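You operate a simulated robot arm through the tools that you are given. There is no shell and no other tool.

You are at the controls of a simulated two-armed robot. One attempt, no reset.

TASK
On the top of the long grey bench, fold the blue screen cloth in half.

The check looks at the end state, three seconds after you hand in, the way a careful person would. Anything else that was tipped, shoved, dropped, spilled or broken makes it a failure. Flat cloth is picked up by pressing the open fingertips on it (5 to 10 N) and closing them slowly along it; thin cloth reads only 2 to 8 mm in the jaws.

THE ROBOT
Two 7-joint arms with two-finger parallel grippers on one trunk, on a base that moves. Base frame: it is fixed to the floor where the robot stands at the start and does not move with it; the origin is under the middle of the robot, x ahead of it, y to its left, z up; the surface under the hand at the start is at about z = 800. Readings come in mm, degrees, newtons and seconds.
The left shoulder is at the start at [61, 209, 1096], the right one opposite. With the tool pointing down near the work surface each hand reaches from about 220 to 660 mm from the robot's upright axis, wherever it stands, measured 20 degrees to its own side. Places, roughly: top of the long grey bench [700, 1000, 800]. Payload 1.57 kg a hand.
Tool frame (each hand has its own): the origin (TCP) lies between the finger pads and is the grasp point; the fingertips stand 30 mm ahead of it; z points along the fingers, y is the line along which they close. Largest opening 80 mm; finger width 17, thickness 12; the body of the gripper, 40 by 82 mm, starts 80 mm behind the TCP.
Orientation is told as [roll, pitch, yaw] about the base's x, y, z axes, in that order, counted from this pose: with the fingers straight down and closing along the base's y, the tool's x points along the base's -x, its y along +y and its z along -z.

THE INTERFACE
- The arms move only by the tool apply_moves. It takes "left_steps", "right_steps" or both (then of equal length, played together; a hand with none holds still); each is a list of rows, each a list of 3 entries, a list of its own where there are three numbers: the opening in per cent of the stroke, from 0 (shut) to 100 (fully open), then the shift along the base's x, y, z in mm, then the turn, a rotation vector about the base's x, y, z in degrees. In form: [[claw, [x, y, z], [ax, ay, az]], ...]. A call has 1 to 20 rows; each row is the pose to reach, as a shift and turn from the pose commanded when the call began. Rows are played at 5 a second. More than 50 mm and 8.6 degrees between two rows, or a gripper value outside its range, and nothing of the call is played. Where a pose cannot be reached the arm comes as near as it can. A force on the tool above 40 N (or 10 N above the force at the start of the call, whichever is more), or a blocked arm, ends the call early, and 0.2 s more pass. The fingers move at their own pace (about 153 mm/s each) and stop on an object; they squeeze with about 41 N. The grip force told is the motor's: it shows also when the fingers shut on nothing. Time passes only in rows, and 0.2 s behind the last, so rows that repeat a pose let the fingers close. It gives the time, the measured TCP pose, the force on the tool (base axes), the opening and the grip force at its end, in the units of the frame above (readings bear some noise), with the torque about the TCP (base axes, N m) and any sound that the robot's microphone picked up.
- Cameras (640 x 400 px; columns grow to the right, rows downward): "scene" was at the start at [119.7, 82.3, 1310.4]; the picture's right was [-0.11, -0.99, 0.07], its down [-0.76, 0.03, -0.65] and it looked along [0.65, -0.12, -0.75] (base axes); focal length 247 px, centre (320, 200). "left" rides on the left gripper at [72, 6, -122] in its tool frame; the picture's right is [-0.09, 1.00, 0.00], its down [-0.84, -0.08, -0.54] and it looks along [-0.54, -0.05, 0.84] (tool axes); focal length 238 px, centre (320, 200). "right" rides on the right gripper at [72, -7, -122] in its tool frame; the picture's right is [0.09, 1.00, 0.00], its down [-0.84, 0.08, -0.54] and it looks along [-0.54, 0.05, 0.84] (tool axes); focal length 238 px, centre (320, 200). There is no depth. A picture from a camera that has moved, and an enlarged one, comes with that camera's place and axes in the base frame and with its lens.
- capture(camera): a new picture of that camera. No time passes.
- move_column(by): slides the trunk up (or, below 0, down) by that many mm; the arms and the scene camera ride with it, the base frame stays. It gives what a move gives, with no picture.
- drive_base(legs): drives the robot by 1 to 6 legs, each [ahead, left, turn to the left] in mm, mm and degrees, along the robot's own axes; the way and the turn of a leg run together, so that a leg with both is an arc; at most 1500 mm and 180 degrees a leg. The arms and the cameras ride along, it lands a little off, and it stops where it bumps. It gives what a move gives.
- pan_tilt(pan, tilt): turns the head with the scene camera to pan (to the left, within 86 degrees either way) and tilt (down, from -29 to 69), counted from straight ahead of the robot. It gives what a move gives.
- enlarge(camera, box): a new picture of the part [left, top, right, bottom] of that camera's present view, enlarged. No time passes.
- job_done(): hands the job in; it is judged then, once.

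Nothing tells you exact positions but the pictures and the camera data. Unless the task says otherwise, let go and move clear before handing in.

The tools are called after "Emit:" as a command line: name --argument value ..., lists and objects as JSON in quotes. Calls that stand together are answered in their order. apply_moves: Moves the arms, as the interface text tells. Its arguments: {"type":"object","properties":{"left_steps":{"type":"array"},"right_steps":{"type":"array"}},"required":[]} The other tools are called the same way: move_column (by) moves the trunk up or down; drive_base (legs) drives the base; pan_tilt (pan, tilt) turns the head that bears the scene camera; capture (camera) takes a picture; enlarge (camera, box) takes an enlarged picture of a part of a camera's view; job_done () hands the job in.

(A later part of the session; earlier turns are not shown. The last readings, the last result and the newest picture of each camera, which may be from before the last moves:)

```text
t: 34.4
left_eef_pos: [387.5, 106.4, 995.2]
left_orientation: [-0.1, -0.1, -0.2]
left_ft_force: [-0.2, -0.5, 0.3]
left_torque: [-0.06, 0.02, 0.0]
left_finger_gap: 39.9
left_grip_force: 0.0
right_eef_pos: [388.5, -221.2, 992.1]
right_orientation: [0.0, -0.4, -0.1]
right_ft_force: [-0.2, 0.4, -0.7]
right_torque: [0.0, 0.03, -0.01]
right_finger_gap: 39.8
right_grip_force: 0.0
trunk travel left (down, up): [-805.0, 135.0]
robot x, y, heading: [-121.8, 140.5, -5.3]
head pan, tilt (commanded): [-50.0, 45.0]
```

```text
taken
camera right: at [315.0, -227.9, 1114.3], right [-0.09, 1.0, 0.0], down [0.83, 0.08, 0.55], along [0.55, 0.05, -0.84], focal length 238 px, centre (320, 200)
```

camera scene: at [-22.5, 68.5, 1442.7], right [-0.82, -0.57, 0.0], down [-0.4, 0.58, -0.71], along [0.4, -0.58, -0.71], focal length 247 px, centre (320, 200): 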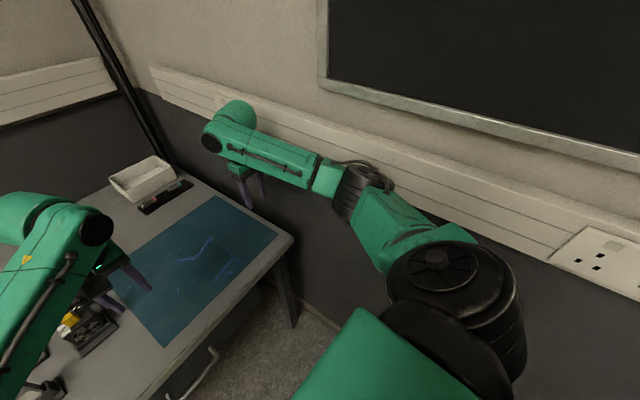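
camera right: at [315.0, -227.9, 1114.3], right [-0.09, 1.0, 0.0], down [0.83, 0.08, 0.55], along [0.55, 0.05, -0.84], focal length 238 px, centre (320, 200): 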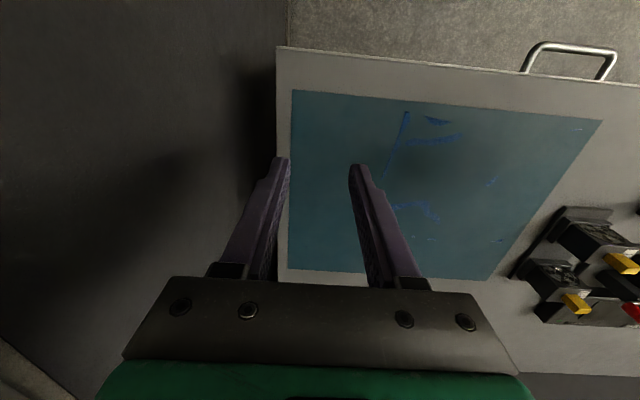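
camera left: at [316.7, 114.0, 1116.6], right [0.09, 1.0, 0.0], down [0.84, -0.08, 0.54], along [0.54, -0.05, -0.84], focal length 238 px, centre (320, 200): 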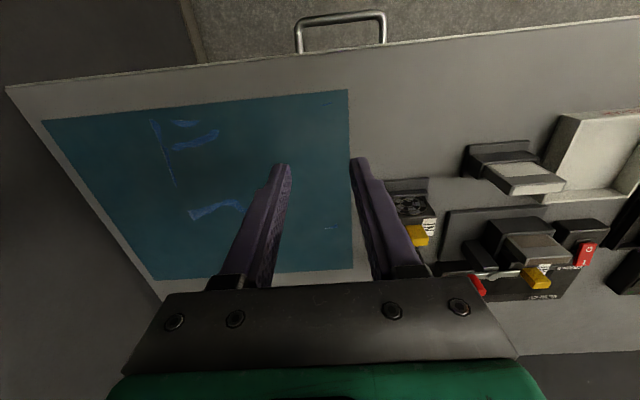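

Both hands hang level above the near corners, and the elbow is clear of the wall with no forces. I'll descend close to the cloth.

Emit:
apply_moves --left_steps '[[50, [0, 0, -40], [0, 0, 0]], [50, [0, 0, -80], [0, 0, 0]], [50, [0, 0, -120], [0, 0, 0]], [50, [0, 0, -145], [0, 0, 0]], [50, [0, 0, -153], [0, 0, 0]], [50, [0, 0, -153], [0, 0, 0]]]' --right_steps '[[50, [0, 0, -40], [0, 0, 0]], [50, [0, 0, -80], [0, 0, 0]], [50, [0, 0, -120], [0, 0, 0]], [50, [0, 0, -142], [0, 0, 0]], [50, [0, 0, -150], [0, 0, 0]], [50, [0, 0, -150], [0, 0, 0]]]'

Emit:
capture --camera "left"

Emit:
capture --camera "right"

```text
t: 35.8
left_eef_pos: [386.9, 107.1, 840.9]
left_orientation: [-0.3, 0.0, -0.2]
left_ft_force: [0.3, -0.2, 0.2]
left_torque: [0.01, 0.01, 0.0]
left_finger_gap: 40.0
left_grip_force: 0.1
right_eef_pos: [387.6, -218.0, 840.1]
right_orientation: [0.0, -0.4, 0.0]
right_ft_force: [-0.4, -0.3, 0.1]
right_torque: [0.03, -0.01, 0.01]
right_finger_gap: 39.6
right_grip_force: 0.1
trunk travel left (down, up): [-805.0, 135.0]
robot x, y, heading: [-118.7, 139.8, -5.3]
head pan, tilt (commanded): [-50.0, 45.0]
```

```text
taken
camera left: at [315.7, 114.2, 962.6], right [0.1, 1.0, 0.0], down [0.84, -0.08, 0.54], along [0.54, -0.05, -0.84], focal length 238 px, centre (320, 200)
```

left: 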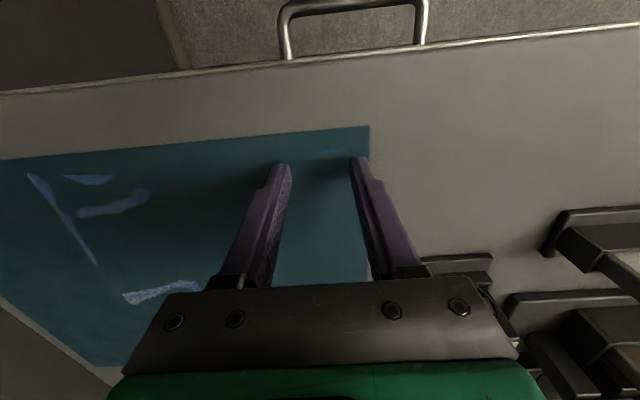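

```text
taken
camera right: at [314.9, -225.8, 962.1], right [-0.09, 1.0, 0.0], down [0.83, 0.08, 0.55], along [0.55, 0.05, -0.84], focal length 238 px, centre (320, 200)
```

right: 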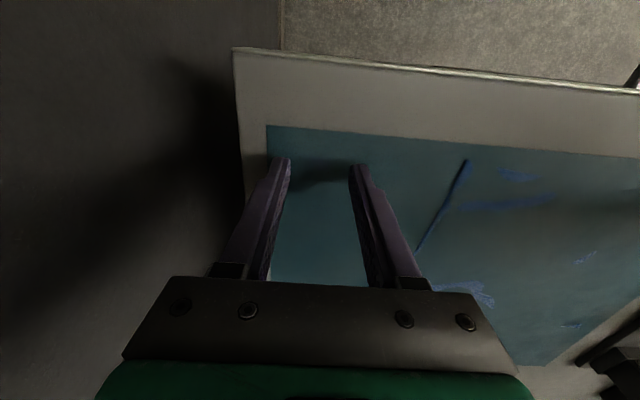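

The corners are at about (365, 143) and (365, -257), and both finger pairs hang about 22 mm inside the near edge. I'll lower gently towards contact.

Emit:
apply_moves --left_steps '[[50, [0, 0, -4], [0, 0, 0]], [50, [0, 0, -7], [0, 0, 0]], [50, [0, 0, -9], [0, 0, 0]], [50, [0, 0, -9], [0, 0, 0]]]' --right_steps '[[50, [0, -3, -4], [0, 0, 0]], [50, [0, -3, -7], [0, 0, 0]], [50, [0, -3, -9], [0, 0, 0]], [50, [0, -3, -9], [0, 0, 0]]]'

```text
t: 36.8
left_eef_pos: [386.9, 106.9, 831.7]
left_orientation: [-0.1, 0.1, -0.1]
left_ft_force: [-0.1, -0.3, 0.6]
left_torque: [-0.02, 0.01, 0.01]
left_finger_gap: 39.8
left_grip_force: 0.2
right_eef_pos: [387.2, -224.0, 832.2]
right_orientation: [0.1, -0.4, 0.1]
right_ft_force: [0.3, -0.2, 0.3]
right_torque: [0.03, 0.0, 0.0]
right_finger_gap: 40.0
right_grip_force: 0.0
trunk travel left (down, up): [-805.0, 135.0]
robot x, y, heading: [-119.1, 139.3, -5.3]
head pan, tilt (commanded): [-50.0, 45.0]
```

No contact yet at about 832. I'll go down another 2–3 mm.

Emit:
apply_moves --left_steps '[[50, [0, 0, -1], [0, 0, 0]], [50, [0, 0, -2], [0, 0, 0]], [50, [0, 0, -2], [0, 0, 0]]]' --right_steps '[[50, [0, 1.5, -1], [0, 0, 0]], [50, [0, 1.5, -2], [0, 0, 0]], [50, [0, 1.5, -2], [0, 0, 0]]]'

```text
t: 37.6
left_eef_pos: [387.5, 107.3, 830.7]
left_orientation: [-0.2, -0.2, -0.2]
left_ft_force: [1.6, 1.2, 11.1]
left_torque: [-0.21, -0.06, 0.03]
left_finger_gap: 39.4
left_grip_force: 0.1
right_eef_pos: [387.9, -220.0, 831.0]
right_orientation: [-0.1, -0.4, 0.1]
right_ft_force: [-0.8, -0.2, -0.4]
right_torque: [-0.01, 0.0, 0.0]
right_finger_gap: 40.0
right_grip_force: 0.0
trunk travel left (down, up): [-805.0, 135.0]
robot x, y, heading: [-116.2, 138.8, -5.0]
head pan, tilt (commanded): [-50.0, 45.0]
```

The left fingertips now press with about 11 N; the right hand is not yet touching. I'll ease the left slightly and lower the right.

Emit:
apply_moves --left_steps '[[50, [0, 0, 0.2], [0, 0, 0]], [50, [0, 0, 0.4], [0, 0, 0]], [50, [0, 0, 0.4], [0, 0, 0]]]' --right_steps '[[50, [0, 0, -0.7], [0, 0, 0]], [50, [0, 0, -1.4], [0, 0, 0]], [50, [0, 0, -1.4], [0, 0, 0]]]'

```text
t: 38.4
left_eef_pos: [386.7, 108.0, 830.2]
left_orientation: [-0.2, -0.1, -0.1]
left_ft_force: [1.5, -0.9, 7.1]
left_torque: [-0.2, -0.05, 0.05]
left_finger_gap: 40.7
left_grip_force: 0.2
right_eef_pos: [385.2, -221.0, 831.5]
right_orientation: [-0.1, -0.7, -0.1]
right_ft_force: [-0.2, -0.5, 8.7]
right_torque: [0.23, 0.08, -0.01]
right_finger_gap: 40.1
right_grip_force: 0.0
trunk travel left (down, up): [-805.0, 135.0]
robot x, y, heading: [-118.2, 141.8, -5.1]
head pan, tilt (commanded): [-50.0, 45.0]
```

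Both hands press with 7–9 N, but the torques show only the inner fingers bear. I'll tilt each hand slightly to share the load between fingers.

Emit:
apply_moves --left_steps '[[50, [0, 0, 0], [-0.4, 0, 0]], [50, [0, 0, 0], [-0.8, 0, 0]], [50, [0, 0, 0], [-0.8, 0, 0]]]' --right_steps '[[50, [0, 0, 0], [0.4, 0, 0]], [50, [0, 0, 0], [0.8, 0, 0]], [50, [0, 0, 0], [0.8, 0, 0]]]'

```text
t: 39.2
left_eef_pos: [386.8, 108.4, 830.8]
left_orientation: [-0.9, -0.2, -0.2]
left_ft_force: [1.0, 0.7, 1.1]
left_torque: [-0.09, 0.02, 0.01]
left_finger_gap: 40.5
left_grip_force: 0.1
right_eef_pos: [386.7, -221.3, 830.2]
right_orientation: [0.6, -0.6, 0.0]
right_ft_force: [1.2, -0.8, 13.8]
right_torque: [-0.43, 0.09, 0.1]
right_finger_gap: 40.8
right_grip_force: 0.3
trunk travel left (down, up): [-805.0, 135.0]
robot x, y, heading: [-118.4, 137.6, -5.4]
head pan, tilt (commanded): [-50.0, 45.0]
```

The right hand over-tipped and the left got light. I'll make a finer correction on both.

Emit:
apply_moves --left_steps '[[50, [0, 0, -0.3], [-0.1, 0, 0]], [50, [0, 0, -0.6], [-0.2, 0, 0]], [50, [0, 0, -0.6], [-0.2, 0, 0]]]' --right_steps '[[50, [0, 0, 0], [-0.2, 0, 0]], [50, [0, 0, 0.1], [-0.4, 0, 0]], [50, [0, 0, 0.1], [-0.4, 0, 0]]]'

```text
t: 40.0
left_eef_pos: [386.0, 107.3, 830.3]
left_orientation: [-1.3, -0.2, -0.1]
left_ft_force: [-0.9, 1.6, 9.2]
left_torque: [0.0, 0.09, 0.0]
left_finger_gap: 39.9
left_grip_force: 0.0
right_eef_pos: [386.6, -219.8, 830.1]
right_orientation: [0.2, -0.6, 0.1]
right_ft_force: [5.3, -1.8, 10.9]
right_torque: [-0.39, -0.05, 0.12]
right_finger_gap: 41.7
right_grip_force: 0.6
trunk travel left (down, up): [-805.0, 135.0]
robot x, y, heading: [-119.2, 138.0, -5.4]
head pan, tilt (commanded): [-50.0, 45.0]
```

The left hand is balanced at about 9 N. The right still bears on its outer finger, so I'll tip it back slightly.

Emit:
apply_moves --right_steps '[[50, [0, 0, 0], [-0.2, 0, 0]], [50, [0, 0, 0], [-0.35, 0, 0]], [50, [0, 0, 0], [-0.35, 0, 0]]]'

```text
t: 40.8
left_eef_pos: [387.2, 107.1, 830.4]
left_orientation: [-1.3, -0.2, -0.2]
left_ft_force: [0.6, -1.2, 8.7]
left_torque: [-0.01, 0.04, -0.03]
left_finger_gap: 39.7
left_grip_force: 0.0
right_eef_pos: [386.8, -220.9, 830.2]
right_orientation: [0.0, -0.5, -0.1]
right_ft_force: [7.1, -0.3, 16.3]
right_torque: [0.2, -0.05, 0.06]
right_finger_gap: 40.8
right_grip_force: 0.4
trunk travel left (down, up): [-805.0, 135.0]
robot x, y, heading: [-118.1, 137.2, -5.1]
head pan, tilt (commanded): [-50.0, 45.0]
```

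The right hand now shares both fingers but presses at 16 N. I'll ease it up about 0.4 mm.

Emit:
apply_moves --right_steps '[[50, [0, 0, 0.2], [0.05, 0, 0]], [50, [0, 0, 0.4], [0.1, 0, 0]], [50, [0, 0, 0.4], [0.1, 0, 0]]]'

```text
t: 41.6
left_eef_pos: [386.6, 108.9, 830.1]
left_orientation: [-1.3, -0.2, -0.1]
left_ft_force: [-0.9, -0.6, 14.3]
left_torque: [0.02, 0.03, -0.02]
left_finger_gap: 39.7
left_grip_force: 0.0
right_eef_pos: [386.4, -221.6, 829.6]
right_orientation: [0.0, -0.6, 0.1]
right_ft_force: [6.4, 0.0, 8.2]
right_torque: [-0.18, -0.14, 0.2]
right_finger_gap: 39.9
right_grip_force: 0.0
trunk travel left (down, up): [-805.0, 135.0]
robot x, y, heading: [-121.5, 139.6, -4.9]
head pan, tilt (commanded): [-50.0, 45.0]
```

Both hands are pressing in a usable range. Now I'll close the fingers slowly along the cloth to gather it.

Emit:
apply_moves --left_steps '[[47, [0, 0, 0.3], [0, 0, 0]], [43, [0, 0, 0.3], [0, 0, 0]], [39, [0, 0, 0.3], [0, 0, 0]], [35, [0, 0, 0.3], [0, 0, 0]], [31, [0, 0, 0.3], [0, 0, 0]], [27, [0, 0, 0.3], [0, 0, 0]], [23, [0, 0, 0.3], [0, 0, 0]], [19, [0, 0, 0.3], [0, 0, 0]], [15, [0, 0, 0.3], [0, 0, 0]], [11, [0, 0, 0.3], [0, 0, 0]], [7, [0, 0, 0.3], [0, 0, 0]], [3, [0, 0, 0.3], [0, 0, 0]], [0, [0, 0, 0.3], [0, 0, 0]], [0, [0, 0, 0.3], [0, 0, 0]], [0, [0, 0, 0.3], [0, 0, 0]]]' --right_steps '[[47, [0, 0, 0], [0, 0, 0]], [43, [0, 0, 0], [0, 0, 0]], [39, [0, 0, 0], [0, 0, 0]], [35, [0, 0, 0], [0, 0, 0]], [31, [0, 0, 0], [0, 0, 0]], [27, [0, 0, 0], [0, 0, 0]], [23, [0, 0, 0], [0, 0, 0]], [19, [0, 0, 0], [0, 0, 0]], [15, [0, 0, 0], [0, 0, 0]], [11, [0, 0, 0], [0, 0, 0]], [7, [0, 0, 0], [0, 0, 0]], [3, [0, 0, 0], [0, 0, 0]], [0, [0, 0, 0], [0, 0, 0]], [0, [0, 0, 0], [0, 0, 0]], [0, [0, 0, 0], [0, 0, 0]]]'

Emit:
capture --camera "left"

Emit:
capture --camera "right"

```text
t: 44.8
left_eef_pos: [386.7, 107.7, 830.2]
left_orientation: [-1.2, -0.2, -0.2]
left_ft_force: [0.0, -1.1, 10.9]
left_torque: [-0.1, 0.02, -0.05]
left_finger_gap: 2.1
left_grip_force: 23.6
right_eef_pos: [386.2, -221.2, 830.4]
right_orientation: [0.2, -0.6, 0.0]
right_ft_force: [0.1, 0.1, 2.9]
right_torque: [-0.04, 0.03, -0.02]
right_finger_gap: 0.0
right_grip_force: 21.1
trunk travel left (down, up): [-805.0, 135.0]
robot x, y, heading: [-119.1, 141.5, -5.2]
head pan, tilt (commanded): [-50.0, 45.0]
```

```text
taken
camera left: at [314.7, 117.1, 952.5], right [0.09, 1.0, -0.02], down [0.83, -0.07, 0.55], along [0.54, -0.07, -0.84], focal length 238 px, centre (320, 200)
```

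left: 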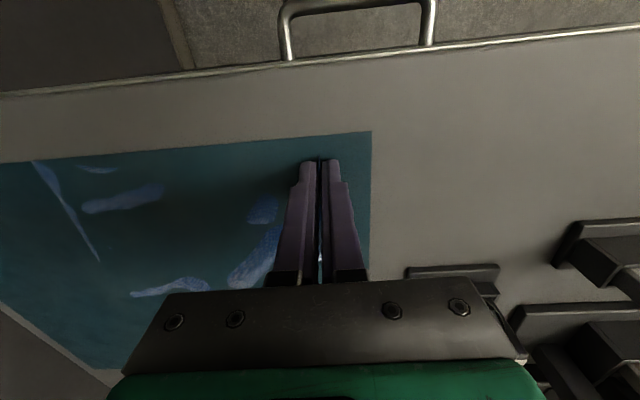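

```text
taken
camera right: at [312.7, -228.8, 951.6], right [-0.09, 1.0, 0.0], down [0.83, 0.08, 0.55], along [0.55, 0.05, -0.84], focal length 238 px, centre (320, 200)
```

right: 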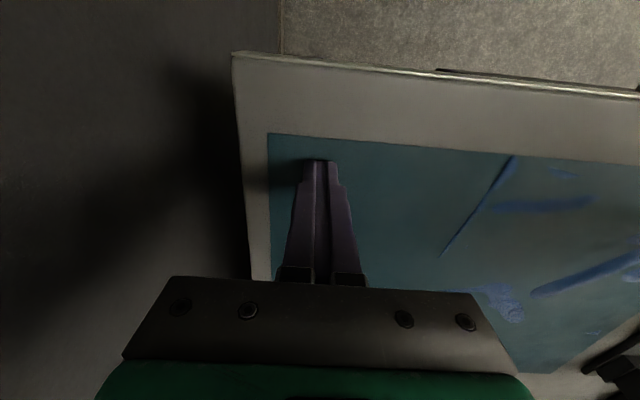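

The left hand holds cloth (2.1 mm), but the right fingers closed on nothing because its pressure was too low. I'll open the right hand again and press a little harder, keeping the left as it is.

Emit:
apply_moves --right_steps '[[0, [0, 0, 3], [0, 0, 0]], [30, [0, 0, 5], [0, 0, 0]], [50, [0, 0, 5], [0, 0, 0]], [50, [0, 0, 5], [0, 0, 0]], [50, [0, 0, 2], [0, 0, 0]], [50, [0, 0, 0.5], [0, 0, 0]], [50, [0, 0, -0.3], [0, 0, 0]], [50, [0, 0, -0.3], [0, 0, 0]]]'

Emit:
capture --camera "right"

```text
t: 46.6
left_eef_pos: [387.1, 106.6, 831.7]
left_orientation: [-1.2, -0.2, -0.3]
left_ft_force: [0.7, -2.0, 12.2]
left_torque: [-0.11, -0.02, 0.0]
left_finger_gap: 1.8
left_grip_force: 23.9
right_eef_pos: [384.7, -221.1, 829.1]
right_orientation: [0.1, -0.5, -0.1]
right_ft_force: [-0.7, -0.1, 3.4]
right_torque: [-0.07, 0.05, -0.03]
right_finger_gap: 40.0
right_grip_force: 0.0
trunk travel left (down, up): [-805.0, 135.0]
robot x, y, heading: [-116.3, 139.2, -5.4]
head pan, tilt (commanded): [-50.0, 45.0]
```

```text
taken
camera right: at [312.4, -229.0, 951.6], right [-0.09, 1.0, 0.0], down [0.83, 0.08, 0.55], along [0.55, 0.05, -0.84], focal length 238 px, centre (320, 200)
```

right: 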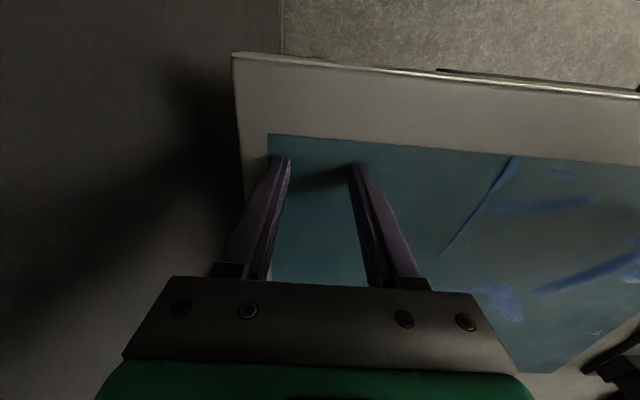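

The right hand presses at only 3.4 N, slightly on the outer finger. I'll press down another half millimetre with a slight tilt.

Emit:
apply_moves --right_steps '[[50, [0, 0, -0.3], [-0.1, 0, 0]], [50, [0, 0, -0.6], [-0.2, 0, 0]], [50, [0, 0, -0.6], [-0.2, 0, 0]]]'

```text
t: 47.4
left_eef_pos: [386.5, 107.7, 831.5]
left_orientation: [-1.3, -0.3, -0.1]
left_ft_force: [0.4, -1.7, 6.8]
left_torque: [-0.06, -0.02, 0.0]
left_finger_gap: 2.0
left_grip_force: 23.8
right_eef_pos: [385.6, -221.6, 829.6]
right_orientation: [-0.1, -0.6, -0.2]
right_ft_force: [-2.0, -0.6, 11.8]
right_torque: [0.21, 0.14, 0.02]
right_finger_gap: 38.6
right_grip_force: 0.1
trunk travel left (down, up): [-805.0, 135.0]
robot x, y, heading: [-118.7, 140.8, -5.1]
head pan, tilt (commanded): [-50.0, 45.0]
```

Right hand 11.8 N, now leaning to the inner finger. A tiny tilt back and then I'll close it slowly.

Emit:
apply_moves --right_steps '[[50, [0, 0, 0], [0.1, 0, 0]], [50, [0, 0, 0], [0.12, 0, 0]]]'

```text
t: 48.0
left_eef_pos: [385.3, 109.4, 831.5]
left_orientation: [-1.2, -0.2, -0.1]
left_ft_force: [0.1, -0.8, 4.1]
left_torque: [-0.02, -0.04, 0.02]
left_finger_gap: 2.1
left_grip_force: 23.5
right_eef_pos: [385.4, -222.0, 831.1]
right_orientation: [-0.1, -0.6, 0.0]
right_ft_force: [-3.7, -1.2, 14.8]
right_torque: [0.29, 0.22, 0.02]
right_finger_gap: 38.7
right_grip_force: 0.0
trunk travel left (down, up): [-805.0, 135.0]
robot x, y, heading: [-119.1, 140.1, -5.1]
head pan, tilt (commanded): [-50.0, 45.0]
```

Still on the inner finger at about 15 N. I'll tilt a bit more the other way and ease up a touch.

Emit:
apply_moves --right_steps '[[50, [0, 0, 0.1], [0.12, 0, 0]], [50, [0, 0, 0.2], [0.25, 0, 0]], [50, [0, 0, 0.2], [0.25, 0, 0]]]'

```text
t: 48.8
left_eef_pos: [386.2, 108.5, 831.0]
left_orientation: [-1.2, -0.2, 0.0]
left_ft_force: [-0.5, -0.7, 5.2]
left_torque: [0.0, 0.0, -0.01]
left_finger_gap: 1.9
left_grip_force: 23.8
right_eef_pos: [385.3, -220.7, 831.5]
right_orientation: [0.2, -0.6, 0.0]
right_ft_force: [-0.6, -0.3, 11.0]
right_torque: [-0.3, 0.09, 0.0]
right_finger_gap: 40.1
right_grip_force: 0.1
trunk travel left (down, up): [-805.0, 135.0]
robot x, y, heading: [-118.8, 141.4, -5.1]
head pan, tilt (commanded): [-50.0, 45.0]
```

Now on the outer finger; I'll split the difference and close slowly in the same call, pressing slightly more as the fingers come together.

Emit:
apply_moves --right_steps '[[50, [0, 0, 0], [-0.12, 0, 0]], [50, [0, 0, -0.1], [-0.12, 0, 0]], [46, [0, 0, -0.2], [-0.12, 0, 0]], [42, [0, 0, -0.2], [-0.12, 0, 0]], [38, [0, 0, -0.3], [-0.12, 0, 0]], [34, [0, 0, -0.3], [-0.12, 0, 0]], [30, [0, 0, -0.4], [-0.12, 0, 0]], [26, [0, 0, -0.4], [-0.12, 0, 0]], [22, [0, 0, -0.4], [-0.12, 0, 0]], [18, [0, 0, -0.4], [-0.12, 0, 0]], [14, [0, 0, -0.4], [-0.12, 0, 0]], [10, [0, 0, -0.4], [-0.12, 0, 0]], [6, [0, 0, -0.4], [-0.12, 0, 0]], [3, [0, 0, -0.4], [-0.12, 0, 0]], [0, [0, 0, -0.4], [-0.12, 0, 0]], [0, [0, 0, -0.4], [-0.12, 0, 0]], [0, [0, 0, -0.4], [-0.12, 0, 0]]]'

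Emit:
capture --camera "right"

```text
t: 52.4
left_eef_pos: [385.8, 109.9, 832.5]
left_orientation: [-1.3, -0.2, -0.1]
left_ft_force: [0.4, -0.9, -0.2]
left_torque: [0.02, -0.03, 0.02]
left_finger_gap: 2.1
left_grip_force: 23.7
right_eef_pos: [386.1, -219.9, 829.5]
right_orientation: [0.1, -0.6, 0.0]
right_ft_force: [0.3, -1.9, 21.6]
right_torque: [-0.06, 0.13, 0.11]
right_finger_gap: 0.0
right_grip_force: 21.6
trunk travel left (down, up): [-805.0, 135.0]
robot x, y, heading: [-120.0, 138.4, -5.2]
head pan, tilt (commanded): [-50.0, 45.0]
```

```text
taken
camera right: at [312.0, -226.6, 951.5], right [-0.09, 1.0, 0.0], down [0.83, 0.08, 0.55], along [0.55, 0.05, -0.83], focal length 238 px, centre (320, 200)
```

right: 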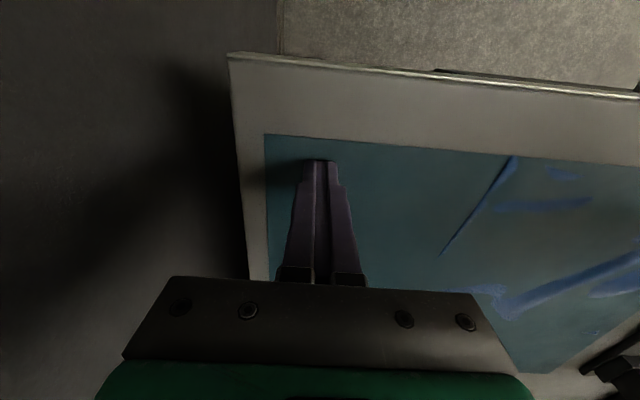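

The right fingers slipped again, this time with too much pressure at the end (about 22 N). I'll reopen and close in stages, keeping the force between 5 and 10 N.

Emit:
apply_moves --right_steps '[[0, [0, 0, 3], [0, 0, 0]], [30, [0, 0, 5], [0, 0, 0]], [50, [0, 0, 5], [0, 0, 0]], [50, [0, 0, 5], [0, 0, 0]], [50, [0, 0, 2], [0, 0, 0]], [50, [0, 0, 0.8], [0, 0, 0]], [50, [0, 0, 0.3], [0, 0, 0]], [50, [0, 0, 0.3], [0, 0, 0]], [50, [0, 0, 0.3], [0, 0, 0]]]'

```text
t: 54.4
left_eef_pos: [386.5, 107.2, 832.3]
left_orientation: [-1.2, -0.2, -0.2]
left_ft_force: [1.9, -1.0, 10.3]
left_torque: [-0.12, -0.04, 0.01]
left_finger_gap: 2.1
left_grip_force: 23.4
right_eef_pos: [386.5, -222.1, 829.8]
right_orientation: [0.1, -0.7, 0.0]
right_ft_force: [2.3, -0.3, 10.0]
right_torque: [-0.29, -0.03, -0.01]
right_finger_gap: 41.1
right_grip_force: 0.0
trunk travel left (down, up): [-805.0, 135.0]
robot x, y, heading: [-119.9, 142.5, -5.2]
head pan, tilt (commanded): [-50.0, 45.0]
```

10 N but all on the outer finger. I'll tilt by -0.14° and check.

Emit:
apply_moves --right_steps '[[50, [0, 0, 0], [-0.14, 0, 0]], [50, [0, 0, 0], [-0.14, 0, 0]], [50, [0, 0, 0], [-0.14, 0, 0]]]'

```text
t: 55.2
left_eef_pos: [385.8, 107.2, 831.9]
left_orientation: [-1.2, -0.2, -0.2]
left_ft_force: [1.2, -0.4, 9.6]
left_torque: [-0.08, -0.05, 0.02]
left_finger_gap: 2.0
left_grip_force: 23.4
right_eef_pos: [386.3, -221.4, 830.2]
right_orientation: [0.1, -0.6, 0.0]
right_ft_force: [3.9, -2.5, 12.7]
right_torque: [0.16, -0.02, -0.04]
right_finger_gap: 40.4
right_grip_force: 0.5
trunk travel left (down, up): [-805.0, 135.0]
robot x, y, heading: [-121.3, 136.8, -5.1]
head pan, tilt (commanded): [-50.0, 45.0]
```

Nearly balanced at 12.7 N. I'll ease a little and close part of the way, then check the force.

Emit:
apply_moves --right_steps '[[50, [0, 0, 0.15], [0.05, 0, 0]], [46, [0, 0, 0.15], [0.05, 0, 0]], [42, [0, 0, 0.15], [0.05, 0, 0]], [38, [0, 0, 0.15], [0.05, 0, 0]], [34, [0, 0, 0.15], [0.05, 0, 0]], [30, [0, 0, 0.15], [0.05, 0, 0]]]'

Emit:
capture --camera "right"

```text
t: 56.6
left_eef_pos: [387.3, 107.9, 832.1]
left_orientation: [-1.2, -0.3, 0.0]
left_ft_force: [0.9, -1.1, 6.3]
left_torque: [-0.07, -0.04, 0.0]
left_finger_gap: 2.3
left_grip_force: 23.9
right_eef_pos: [384.7, -220.3, 829.9]
right_orientation: [-0.1, -0.5, -0.1]
right_ft_force: [1.0, -1.0, 16.2]
right_torque: [-0.04, 0.03, 0.02]
right_finger_gap: 34.2
right_grip_force: 5.2
trunk travel left (down, up): [-805.0, 135.0]
robot x, y, heading: [-120.5, 137.4, -5.3]
head pan, tilt (commanded): [-50.0, 45.0]
```

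```text
taken
camera right: at [312.0, -227.7, 951.6], right [-0.09, 1.0, 0.0], down [0.83, 0.08, 0.55], along [0.55, 0.05, -0.84], focal length 238 px, centre (320, 200)
```

right: 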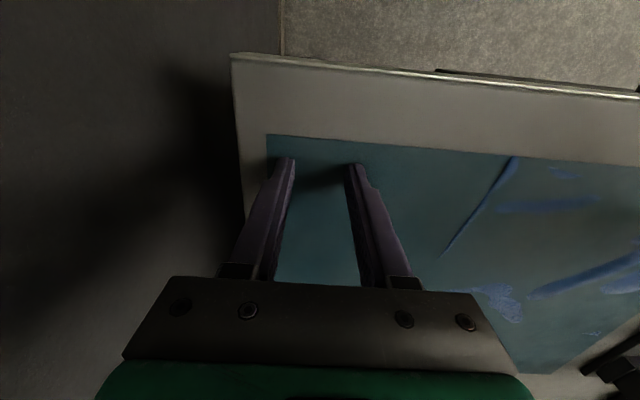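

Now the load is balanced at about 16 N and the fingers feel friction (gap 34 mm). I'll ease to about 10 N and keep closing slowly.

Emit:
apply_moves --right_steps '[[30, [0, 0, 0.2], [0, 0, 0]], [27, [0, 0, 0.2], [0, 0, 0]], [24, [0, 0, 0.2], [0, 0, 0]], [21, [0, 0, 0.2], [0, 0, 0]], [18, [0, 0, 0.2], [0, 0, 0]]]'

Emit:
enlarge --camera "right" --box '[220, 100, 420, 225]'

```text
t: 57.8
left_eef_pos: [386.2, 107.9, 831.3]
left_orientation: [-1.2, -0.2, -0.1]
left_ft_force: [1.2, -0.8, 3.5]
left_torque: [-0.02, -0.02, -0.01]
left_finger_gap: 2.2
left_grip_force: 23.7
right_eef_pos: [385.3, -221.0, 831.1]
right_orientation: [-0.1, -0.5, 0.0]
right_ft_force: [-0.9, -1.1, 13.4]
right_torque: [-0.04, 0.16, 0.01]
right_finger_gap: 23.5
right_grip_force: 5.5
trunk travel left (down, up): [-805.0, 135.0]
robot x, y, heading: [-122.9, 138.9, -5.0]
head pan, tilt (commanded): [-50.0, 45.0]
```

```text
3.20 times, centred on (320, 162) of right
camera zoom: at [311.8, -227.8, 951.6], right [-0.09, 1.0, 0.0], down [0.83, 0.08, 0.55], along [0.55, 0.05, -0.84], focal length 763 px, centre (320, 320)
```

zoom: 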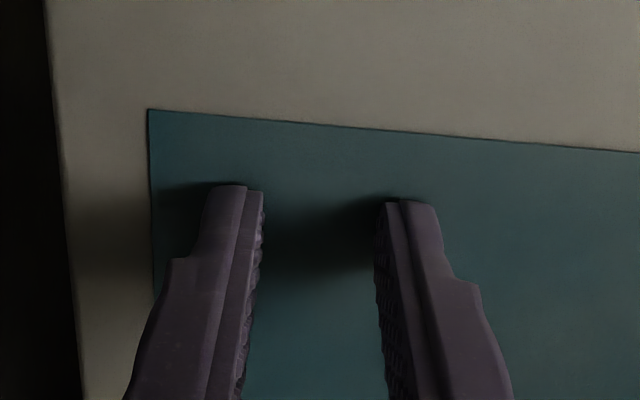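

Balanced at 13 N, gap 23 mm. I'll continue closing the right hand to the end, easing slightly.

Emit:
apply_moves --right_steps '[[16, [0, 0, 0.2], [0, 0, 0]], [14, [0, 0, 0.2], [0, 0, 0]], [12, [0, 0, 0.2], [0, 0, 0]], [10, [0, 0, 0.2], [0, 0, 0]], [8, [0, 0, 0.2], [0, 0, 0]], [6, [0, 0, 0.2], [0, 0, 0]], [4, [0, 0, 0.2], [0, 0, 0]], [2, [0, 0, 0.2], [0, 0, 0]], [0, [0, 0, 0.2], [0, 0, 0]], [0, [0, 0, 0.2], [0, 0, 0]], [0, [0, 0, 0.2], [0, 0, 0]]]'

Emit:
enlarge --camera "right" --box '[220, 100, 420, 225]'

Emit:
enlarge --camera "left" --box '[220, 100, 420, 225]'

```text
t: 60.2
left_eef_pos: [385.8, 108.3, 831.8]
left_orientation: [-1.2, -0.3, -0.1]
left_ft_force: [-1.7, -0.6, 5.0]
left_torque: [-0.03, 0.02, 0.0]
left_finger_gap: 1.9
left_grip_force: 24.1
right_eef_pos: [385.7, -222.2, 828.9]
right_orientation: [0.1, -0.5, 0.0]
right_ft_force: [-0.1, 1.1, 9.9]
right_torque: [0.03, 0.06, -0.01]
right_finger_gap: 0.1
right_grip_force: 20.8
trunk travel left (down, up): [-805.0, 135.0]
robot x, y, heading: [-120.4, 139.6, -5.2]
head pan, tilt (commanded): [-50.0, 45.0]
```

```text
3.20 times, centred on (320, 162) of right
camera zoom: at [312.9, -227.8, 951.5], right [-0.09, 1.0, 0.0], down [0.83, 0.08, 0.55], along [0.55, 0.05, -0.84], focal length 763 px, centre (320, 320)
```

zoom: 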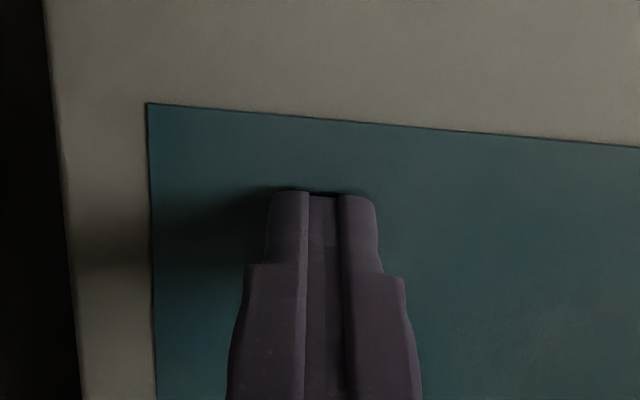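

```text
3.20 times, centred on (320, 162) of left
camera zoom: at [314.5, 118.2, 952.6], right [0.09, 1.0, -0.02], down [0.83, -0.07, 0.55], along [0.54, -0.07, -0.84], focal length 763 px, centre (320, 320)
```

zoom: 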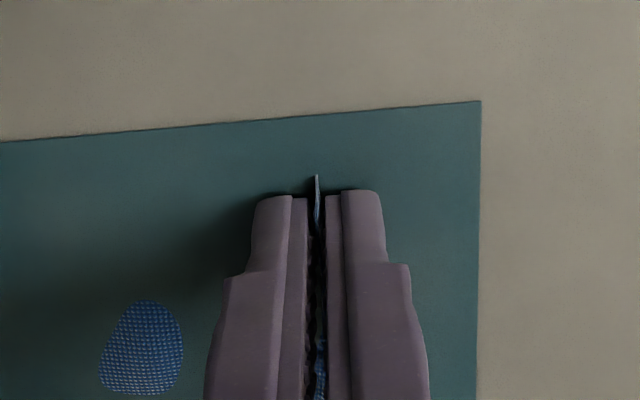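

The left hand clearly holds a blue woven ridge, but the right fingers found no cloth at all. The blue weave shows only in patches through the teal, so I need to check where the real cloth lies; I'll raise the right hand and look closely.

Emit:
apply_moves --right_steps '[[0, [0, 0, 10], [0, 0, 0]], [0, [0, 0, 50], [0, 0, 0]], [0, [0, 0, 95], [0, 0, 0]], [0, [0, 20, 140], [0, 0, 0]], [0, [0, 40, 185], [0, 0, 0]], [0, [0, 40, 185], [0, 0, 0]]]'

Emit:
capture --camera "right"

Emit:
enlarge --camera "right" --box '[240, 80, 440, 205]'

Emit:
enlarge --camera "right" --box '[380, 100, 620, 250]'

```text
t: 61.6
left_eef_pos: [386.4, 107.1, 831.0]
left_orientation: [-1.2, -0.2, -0.2]
left_ft_force: [0.1, -1.1, 13.0]
left_torque: [-0.1, -0.02, 0.02]
left_finger_gap: 2.5
left_grip_force: 23.9
right_eef_pos: [386.6, -181.8, 1016.6]
right_orientation: [0.0, -0.4, -0.1]
right_ft_force: [-0.1, -0.5, 0.1]
right_torque: [0.01, 0.0, -0.03]
right_finger_gap: 0.2
right_grip_force: 21.0
trunk travel left (down, up): [-805.0, 135.0]
robot x, y, heading: [-117.9, 140.8, -5.0]
head pan, tilt (commanded): [-50.0, 45.0]
```

```text
taken
camera right: at [313.5, -188.4, 1138.4], right [-0.09, 1.0, 0.0], down [0.83, 0.08, 0.55], along [0.55, 0.05, -0.84], focal length 238 px, centre (320, 200)
```

right: 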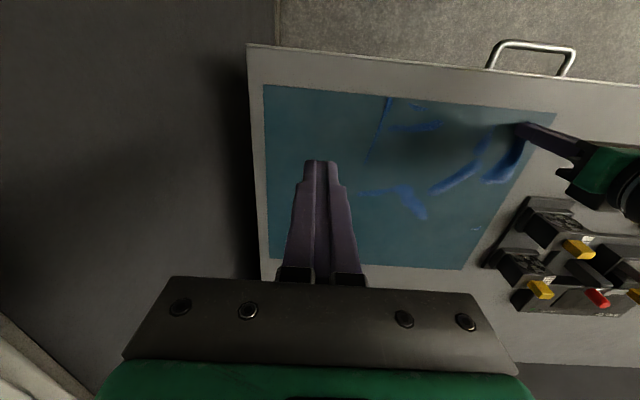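

```text
3.20 times, centred on (340, 142) of right
camera zoom: at [313.5, -188.4, 1138.4], right [-0.09, 1.0, 0.0], down [0.83, 0.08, 0.55], along [0.55, 0.05, -0.84], focal length 763 px, centre (256, 384)
```

zoom: 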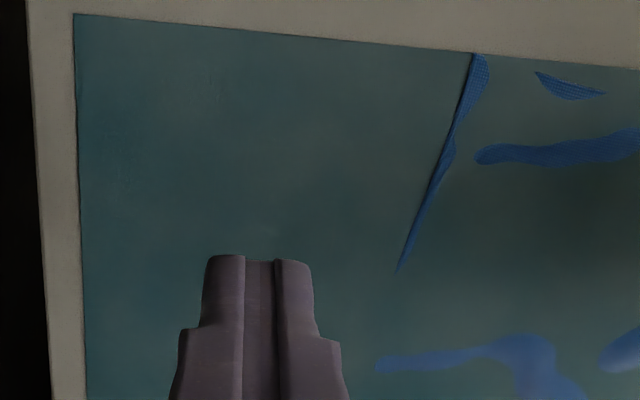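

```text
2.67 times, centred on (500, 175) of right
camera zoom: at [313.5, -188.4, 1138.4], right [-0.09, 1.0, 0.0], down [0.83, 0.08, 0.55], along [0.55, 0.05, -0.84], focal length 636 px, centre (-160, 267)
```

zoom: 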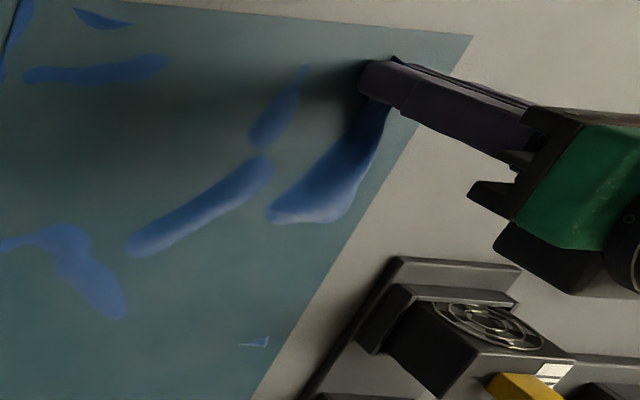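

The teal rectangle is a separate mat; the real cloth is a smaller blue woven piece lying on it, showing only where it is raised. Its right edge runs near y ≈ -95 to -120, so I'll look closely to find its true corners.

Emit:
enlarge --camera "right" --box '[360, 80, 460, 142]'

Emit:
enlarge --camera "right" --box '[340, 160, 500, 260]'

Emit:
enlarge --camera "right" --box '[440, 90, 560, 165]'

```text
6.40 times, centred on (410, 111) of right
camera zoom: at [313.5, -188.4, 1138.4], right [-0.09, 1.0, 0.0], down [0.83, 0.08, 0.55], along [0.55, 0.05, -0.84], focal length 1525 px, centre (-256, 770)
```

zoom: 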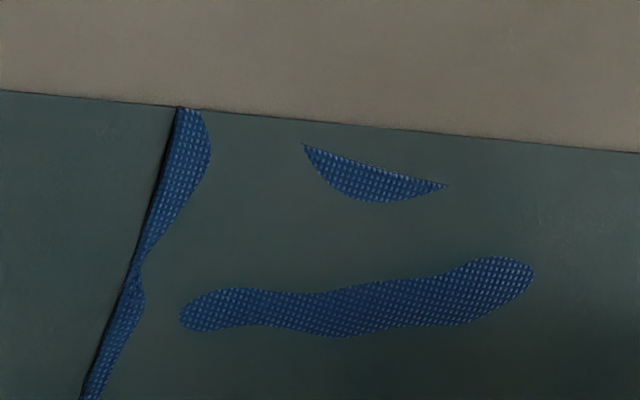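

```text
4.00 times, centred on (420, 210) of right
camera zoom: at [313.5, -188.4, 1138.4], right [-0.09, 1.0, 0.0], down [0.83, 0.08, 0.55], along [0.55, 0.05, -0.84], focal length 953 px, centre (-80, 160)
```

zoom: 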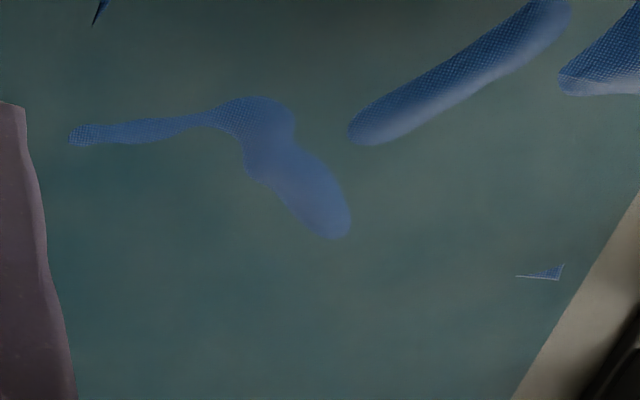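

```text
5.33 times, centred on (500, 128) of right
camera zoom: at [313.5, -188.4, 1138.4], right [-0.09, 1.0, 0.0], down [0.83, 0.08, 0.55], along [0.55, 0.05, -0.84], focal length 1271 px, centre (-640, 587)
```

zoom: 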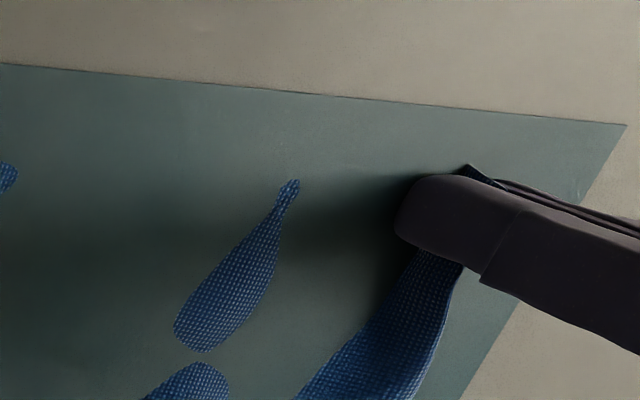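

Now I understand: the blue cloth is roughly 250 × 180 mm, with its near-right corner at about (365, -95), near edge running past (375, -34), and far-left corner near (574, 132). The left hand already grips its near edge; I'll bring the right hand to the near edge about 40 mm from the near-right corner.

Emit:
apply_moves --right_steps '[[20, [0, 40, 0], [0, 0, -3]], [40, [-3, 80, 0], [0, 0, -6]], [50, [-5, 124, 0], [0, 0, -9]], [50, [-5, 124, -45], [0, 0, -9]], [50, [-5, 124, -90], [0, 0, -9]], [50, [-5, 124, -135], [0, 0, -9]], [50, [-5, 124, -165], [0, 0, -9]], [50, [-5, 124, -172], [0, 0, -9]], [50, [-5, 124, -172], [0, 0, -9]]]'

Emit:
capture --camera "right"

Emit:
enlarge --camera "right" --box '[200, 80, 440, 230]'

Emit:
capture --camera "left"

```text
t: 63.6
left_eef_pos: [387.9, 107.2, 831.2]
left_orientation: [-1.3, -0.3, -0.1]
left_ft_force: [0.7, 0.2, 14.9]
left_torque: [-0.06, -0.02, -0.03]
left_finger_gap: 2.2
left_grip_force: 24.1
right_eef_pos: [379.7, -57.8, 841.1]
right_orientation: [0.1, -0.5, -9.1]
right_ft_force: [0.3, -0.6, 0.3]
right_torque: [0.04, 0.01, -0.01]
right_finger_gap: 40.0
right_grip_force: 0.1
trunk travel left (down, up): [-805.0, 135.0]
robot x, y, heading: [-117.8, 140.6, -5.0]
head pan, tilt (commanded): [-50.0, 45.0]
```

```text
taken
camera right: at [307.0, -52.6, 963.7], right [0.07, 1.0, 0.0], down [0.83, -0.06, 0.55], along [0.55, -0.04, -0.84], focal length 238 px, centre (320, 200)
```

right: 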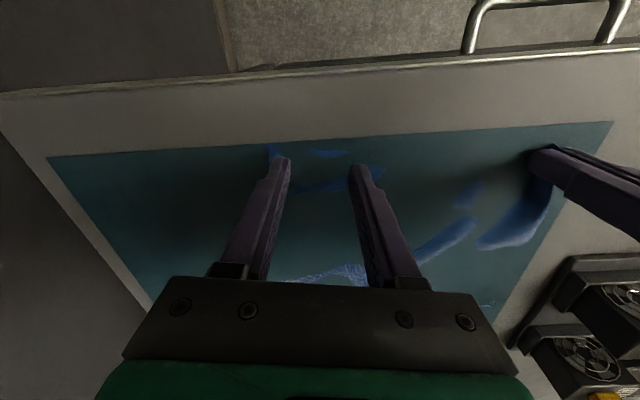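

```text
2.67 times, centred on (320, 155) of right
camera zoom: at [307.0, -52.6, 963.7], right [0.07, 1.0, 0.0], down [0.83, -0.06, 0.55], along [0.55, -0.04, -0.84], focal length 636 px, centre (320, 320)
```

zoom: 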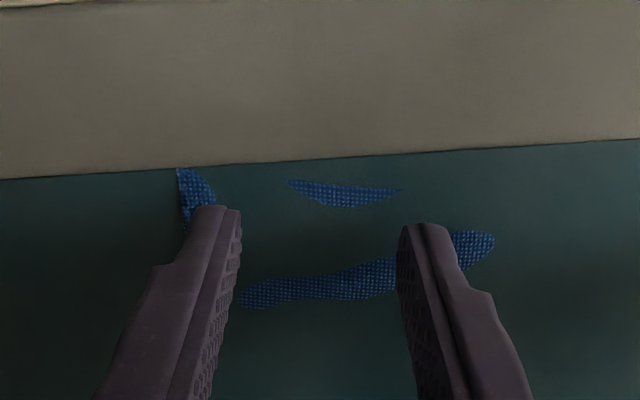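

```text
taken
camera left: at [314.7, 117.2, 952.5], right [0.09, 1.0, -0.02], down [0.83, -0.07, 0.55], along [0.54, -0.07, -0.84], focal length 238 px, centre (320, 200)
```

left: 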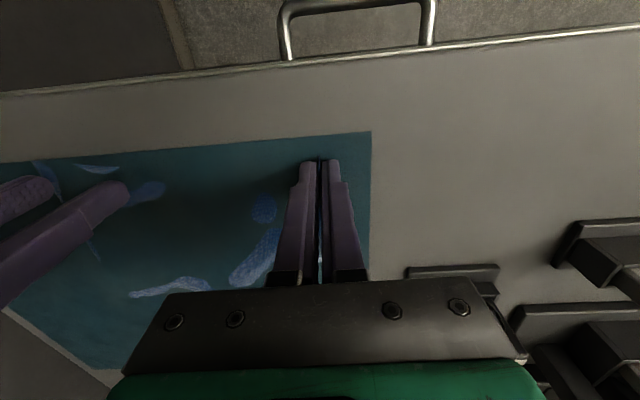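

The near-right corner is confirmed at (363, -94) and the right fingers are poised just inside the near edge. I'll lower the right hand to contact.

Emit:
apply_moves --left_steps '[[0, [0, 0, 0.2], [0, 0, 0]], [0, [0, 0, 0.4], [0, 0, 0]], [0, [0, 0, 0.4], [0, 0, 0]], [0, [0, 0, 0.4], [0, 0, 0]]]' --right_steps '[[50, [2, 0, -5], [0, 0, 0]], [50, [2, 0, -9], [0, 0, 0]], [50, [2, 0, -10.5], [0, 0, 0]], [50, [2, 0, -10.5], [0, 0, 0]]]'

```text
t: 64.6
left_eef_pos: [385.9, 106.8, 830.6]
left_orientation: [-1.1, -0.1, -0.2]
left_ft_force: [-2.4, 0.7, 13.2]
left_torque: [-0.05, 0.04, 0.01]
left_finger_gap: 2.2
left_grip_force: 23.5
right_eef_pos: [382.6, -57.9, 830.7]
right_orientation: [0.1, -0.5, -9.1]
right_ft_force: [0.0, 0.1, 0.0]
right_torque: [0.0, 0.01, -0.01]
right_finger_gap: 40.1
right_grip_force: 0.0
trunk travel left (down, up): [-805.0, 135.0]
robot x, y, heading: [-119.5, 138.6, -5.3]
head pan, tilt (commanded): [-50.0, 45.0]
```

No contact yet; another millimetre down on the right.

Emit:
apply_moves --right_steps '[[50, [0, 0, -0.6], [0, 0, 0]], [50, [0, 0, -1.2], [0, 0, 0]], [50, [0, 0, -1.2], [0, 0, 0]]]'

```text
t: 65.4
left_eef_pos: [386.0, 108.0, 830.6]
left_orientation: [-1.1, -0.2, 0.0]
left_ft_force: [-0.6, -0.5, 6.3]
left_torque: [-0.07, 0.0, 0.02]
left_finger_gap: 2.2
left_grip_force: 23.5
right_eef_pos: [382.8, -56.9, 830.4]
right_orientation: [0.2, -0.6, -9.0]
right_ft_force: [-1.5, -0.1, 9.0]
right_torque: [-0.07, 0.09, -0.01]
right_finger_gap: 40.1
right_grip_force: 0.1
trunk travel left (down, up): [-805.0, 135.0]
robot x, y, heading: [-117.6, 143.2, -5.0]
head pan, tilt (commanded): [-50.0, 45.0]
```

Right hand presses 9 N, nicely balanced. Closing slowly now.

Emit:
apply_moves --right_steps '[[47, [0, 0, 0], [0, 0, 0]], [44, [0, 0, 0], [0, 0, 0]], [41, [0, 0, 0], [0, 0, 0]], [38, [0, 0, 0], [0, 0, 0]], [35, [0, 0, 0], [0, 0, 0]], [32, [0, 0, 0], [0, 0, 0]], [29, [0, 0, 0], [0, 0, 0]]]'

Emit:
enlarge --camera "right" --box '[200, 80, 440, 230]'

```text
t: 67.0
left_eef_pos: [384.6, 108.5, 830.0]
left_orientation: [-1.3, -0.2, 0.0]
left_ft_force: [0.0, -1.4, 2.2]
left_torque: [-0.06, -0.02, -0.04]
left_finger_gap: 2.1
left_grip_force: 23.5
right_eef_pos: [381.3, -57.7, 830.3]
right_orientation: [0.1, -0.5, -9.0]
right_ft_force: [2.0, 1.5, 15.4]
right_torque: [-0.01, 0.08, -0.05]
right_finger_gap: 21.4
right_grip_force: 0.1
trunk travel left (down, up): [-805.0, 135.0]
robot x, y, heading: [-118.5, 138.2, -5.1]
head pan, tilt (commanded): [-50.0, 45.0]
```

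```text
2.67 times, centred on (320, 155) of right
camera zoom: at [309.6, -52.7, 952.6], right [0.07, 1.0, 0.0], down [0.83, -0.05, 0.55], along [0.55, -0.04, -0.83], focal length 636 px, centre (320, 320)
```

zoom: 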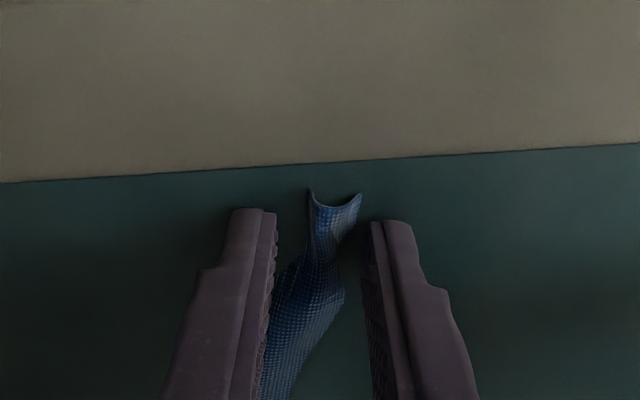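

A blue ridge is rising between the right fingers. I'll continue closing to the end.

Emit:
apply_moves --right_steps '[[26, [0, 0, 0.2], [0, 0, 0]], [23, [0, 0, 0.2], [0, 0, 0]], [20, [0, 0, 0.2], [0, 0, 0]], [17, [0, 0, 0.2], [0, 0, 0]], [14, [0, 0, 0.2], [0, 0, 0]], [11, [0, 0, 0.2], [0, 0, 0]], [8, [0, 0, 0.2], [0, 0, 0]], [5, [0, 0, 0.2], [0, 0, 0]], [2, [0, 0, 0.2], [0, 0, 0]], [0, [0, 0, 0.2], [0, 0, 0]], [0, [0, 0, 0.2], [0, 0, 0]], [0, [0, 0, 0.2], [0, 0, 0]]]'

Emit:
enlarge --camera "right" --box '[200, 80, 440, 230]'

Emit:
capture --camera "right"

```text
t: 69.6
left_eef_pos: [386.7, 106.7, 831.2]
left_orientation: [-1.2, -0.2, -0.2]
left_ft_force: [0.0, -6.2, -0.2]
left_torque: [-0.2, 0.03, -0.03]
left_finger_gap: 2.1
left_grip_force: 23.7
right_eef_pos: [384.1, -57.4, 830.6]
right_orientation: [0.1, -0.6, -8.9]
right_ft_force: [0.0, 5.9, 18.0]
right_torque: [0.15, 0.11, 0.02]
right_finger_gap: 1.6
right_grip_force: 23.9
trunk travel left (down, up): [-805.0, 135.0]
robot x, y, heading: [-118.8, 138.4, -5.3]
head pan, tilt (commanded): [-50.0, 45.0]
```

```text
2.67 times, centred on (320, 155) of right
camera zoom: at [309.6, -52.6, 952.6], right [0.07, 1.0, 0.0], down [0.83, -0.05, 0.55], along [0.55, -0.04, -0.83], focal length 636 px, centre (320, 320)
```

zoom: 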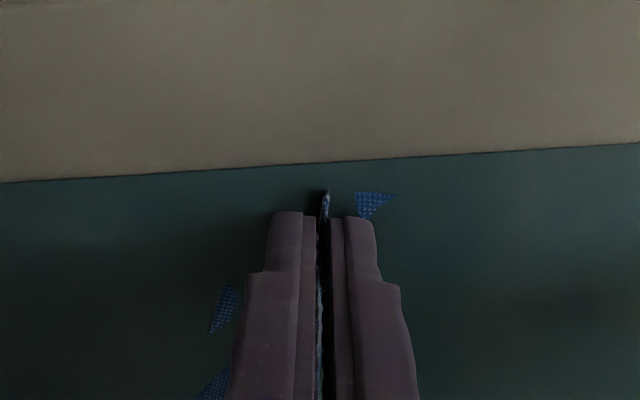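

```text
taken
camera right: at [309.6, -52.6, 952.6], right [0.07, 1.0, 0.0], down [0.83, -0.05, 0.55], along [0.55, -0.04, -0.83], focal length 238 px, centre (320, 200)
```

right: 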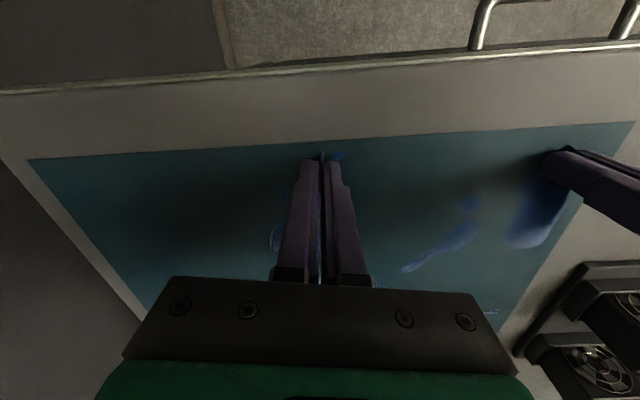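

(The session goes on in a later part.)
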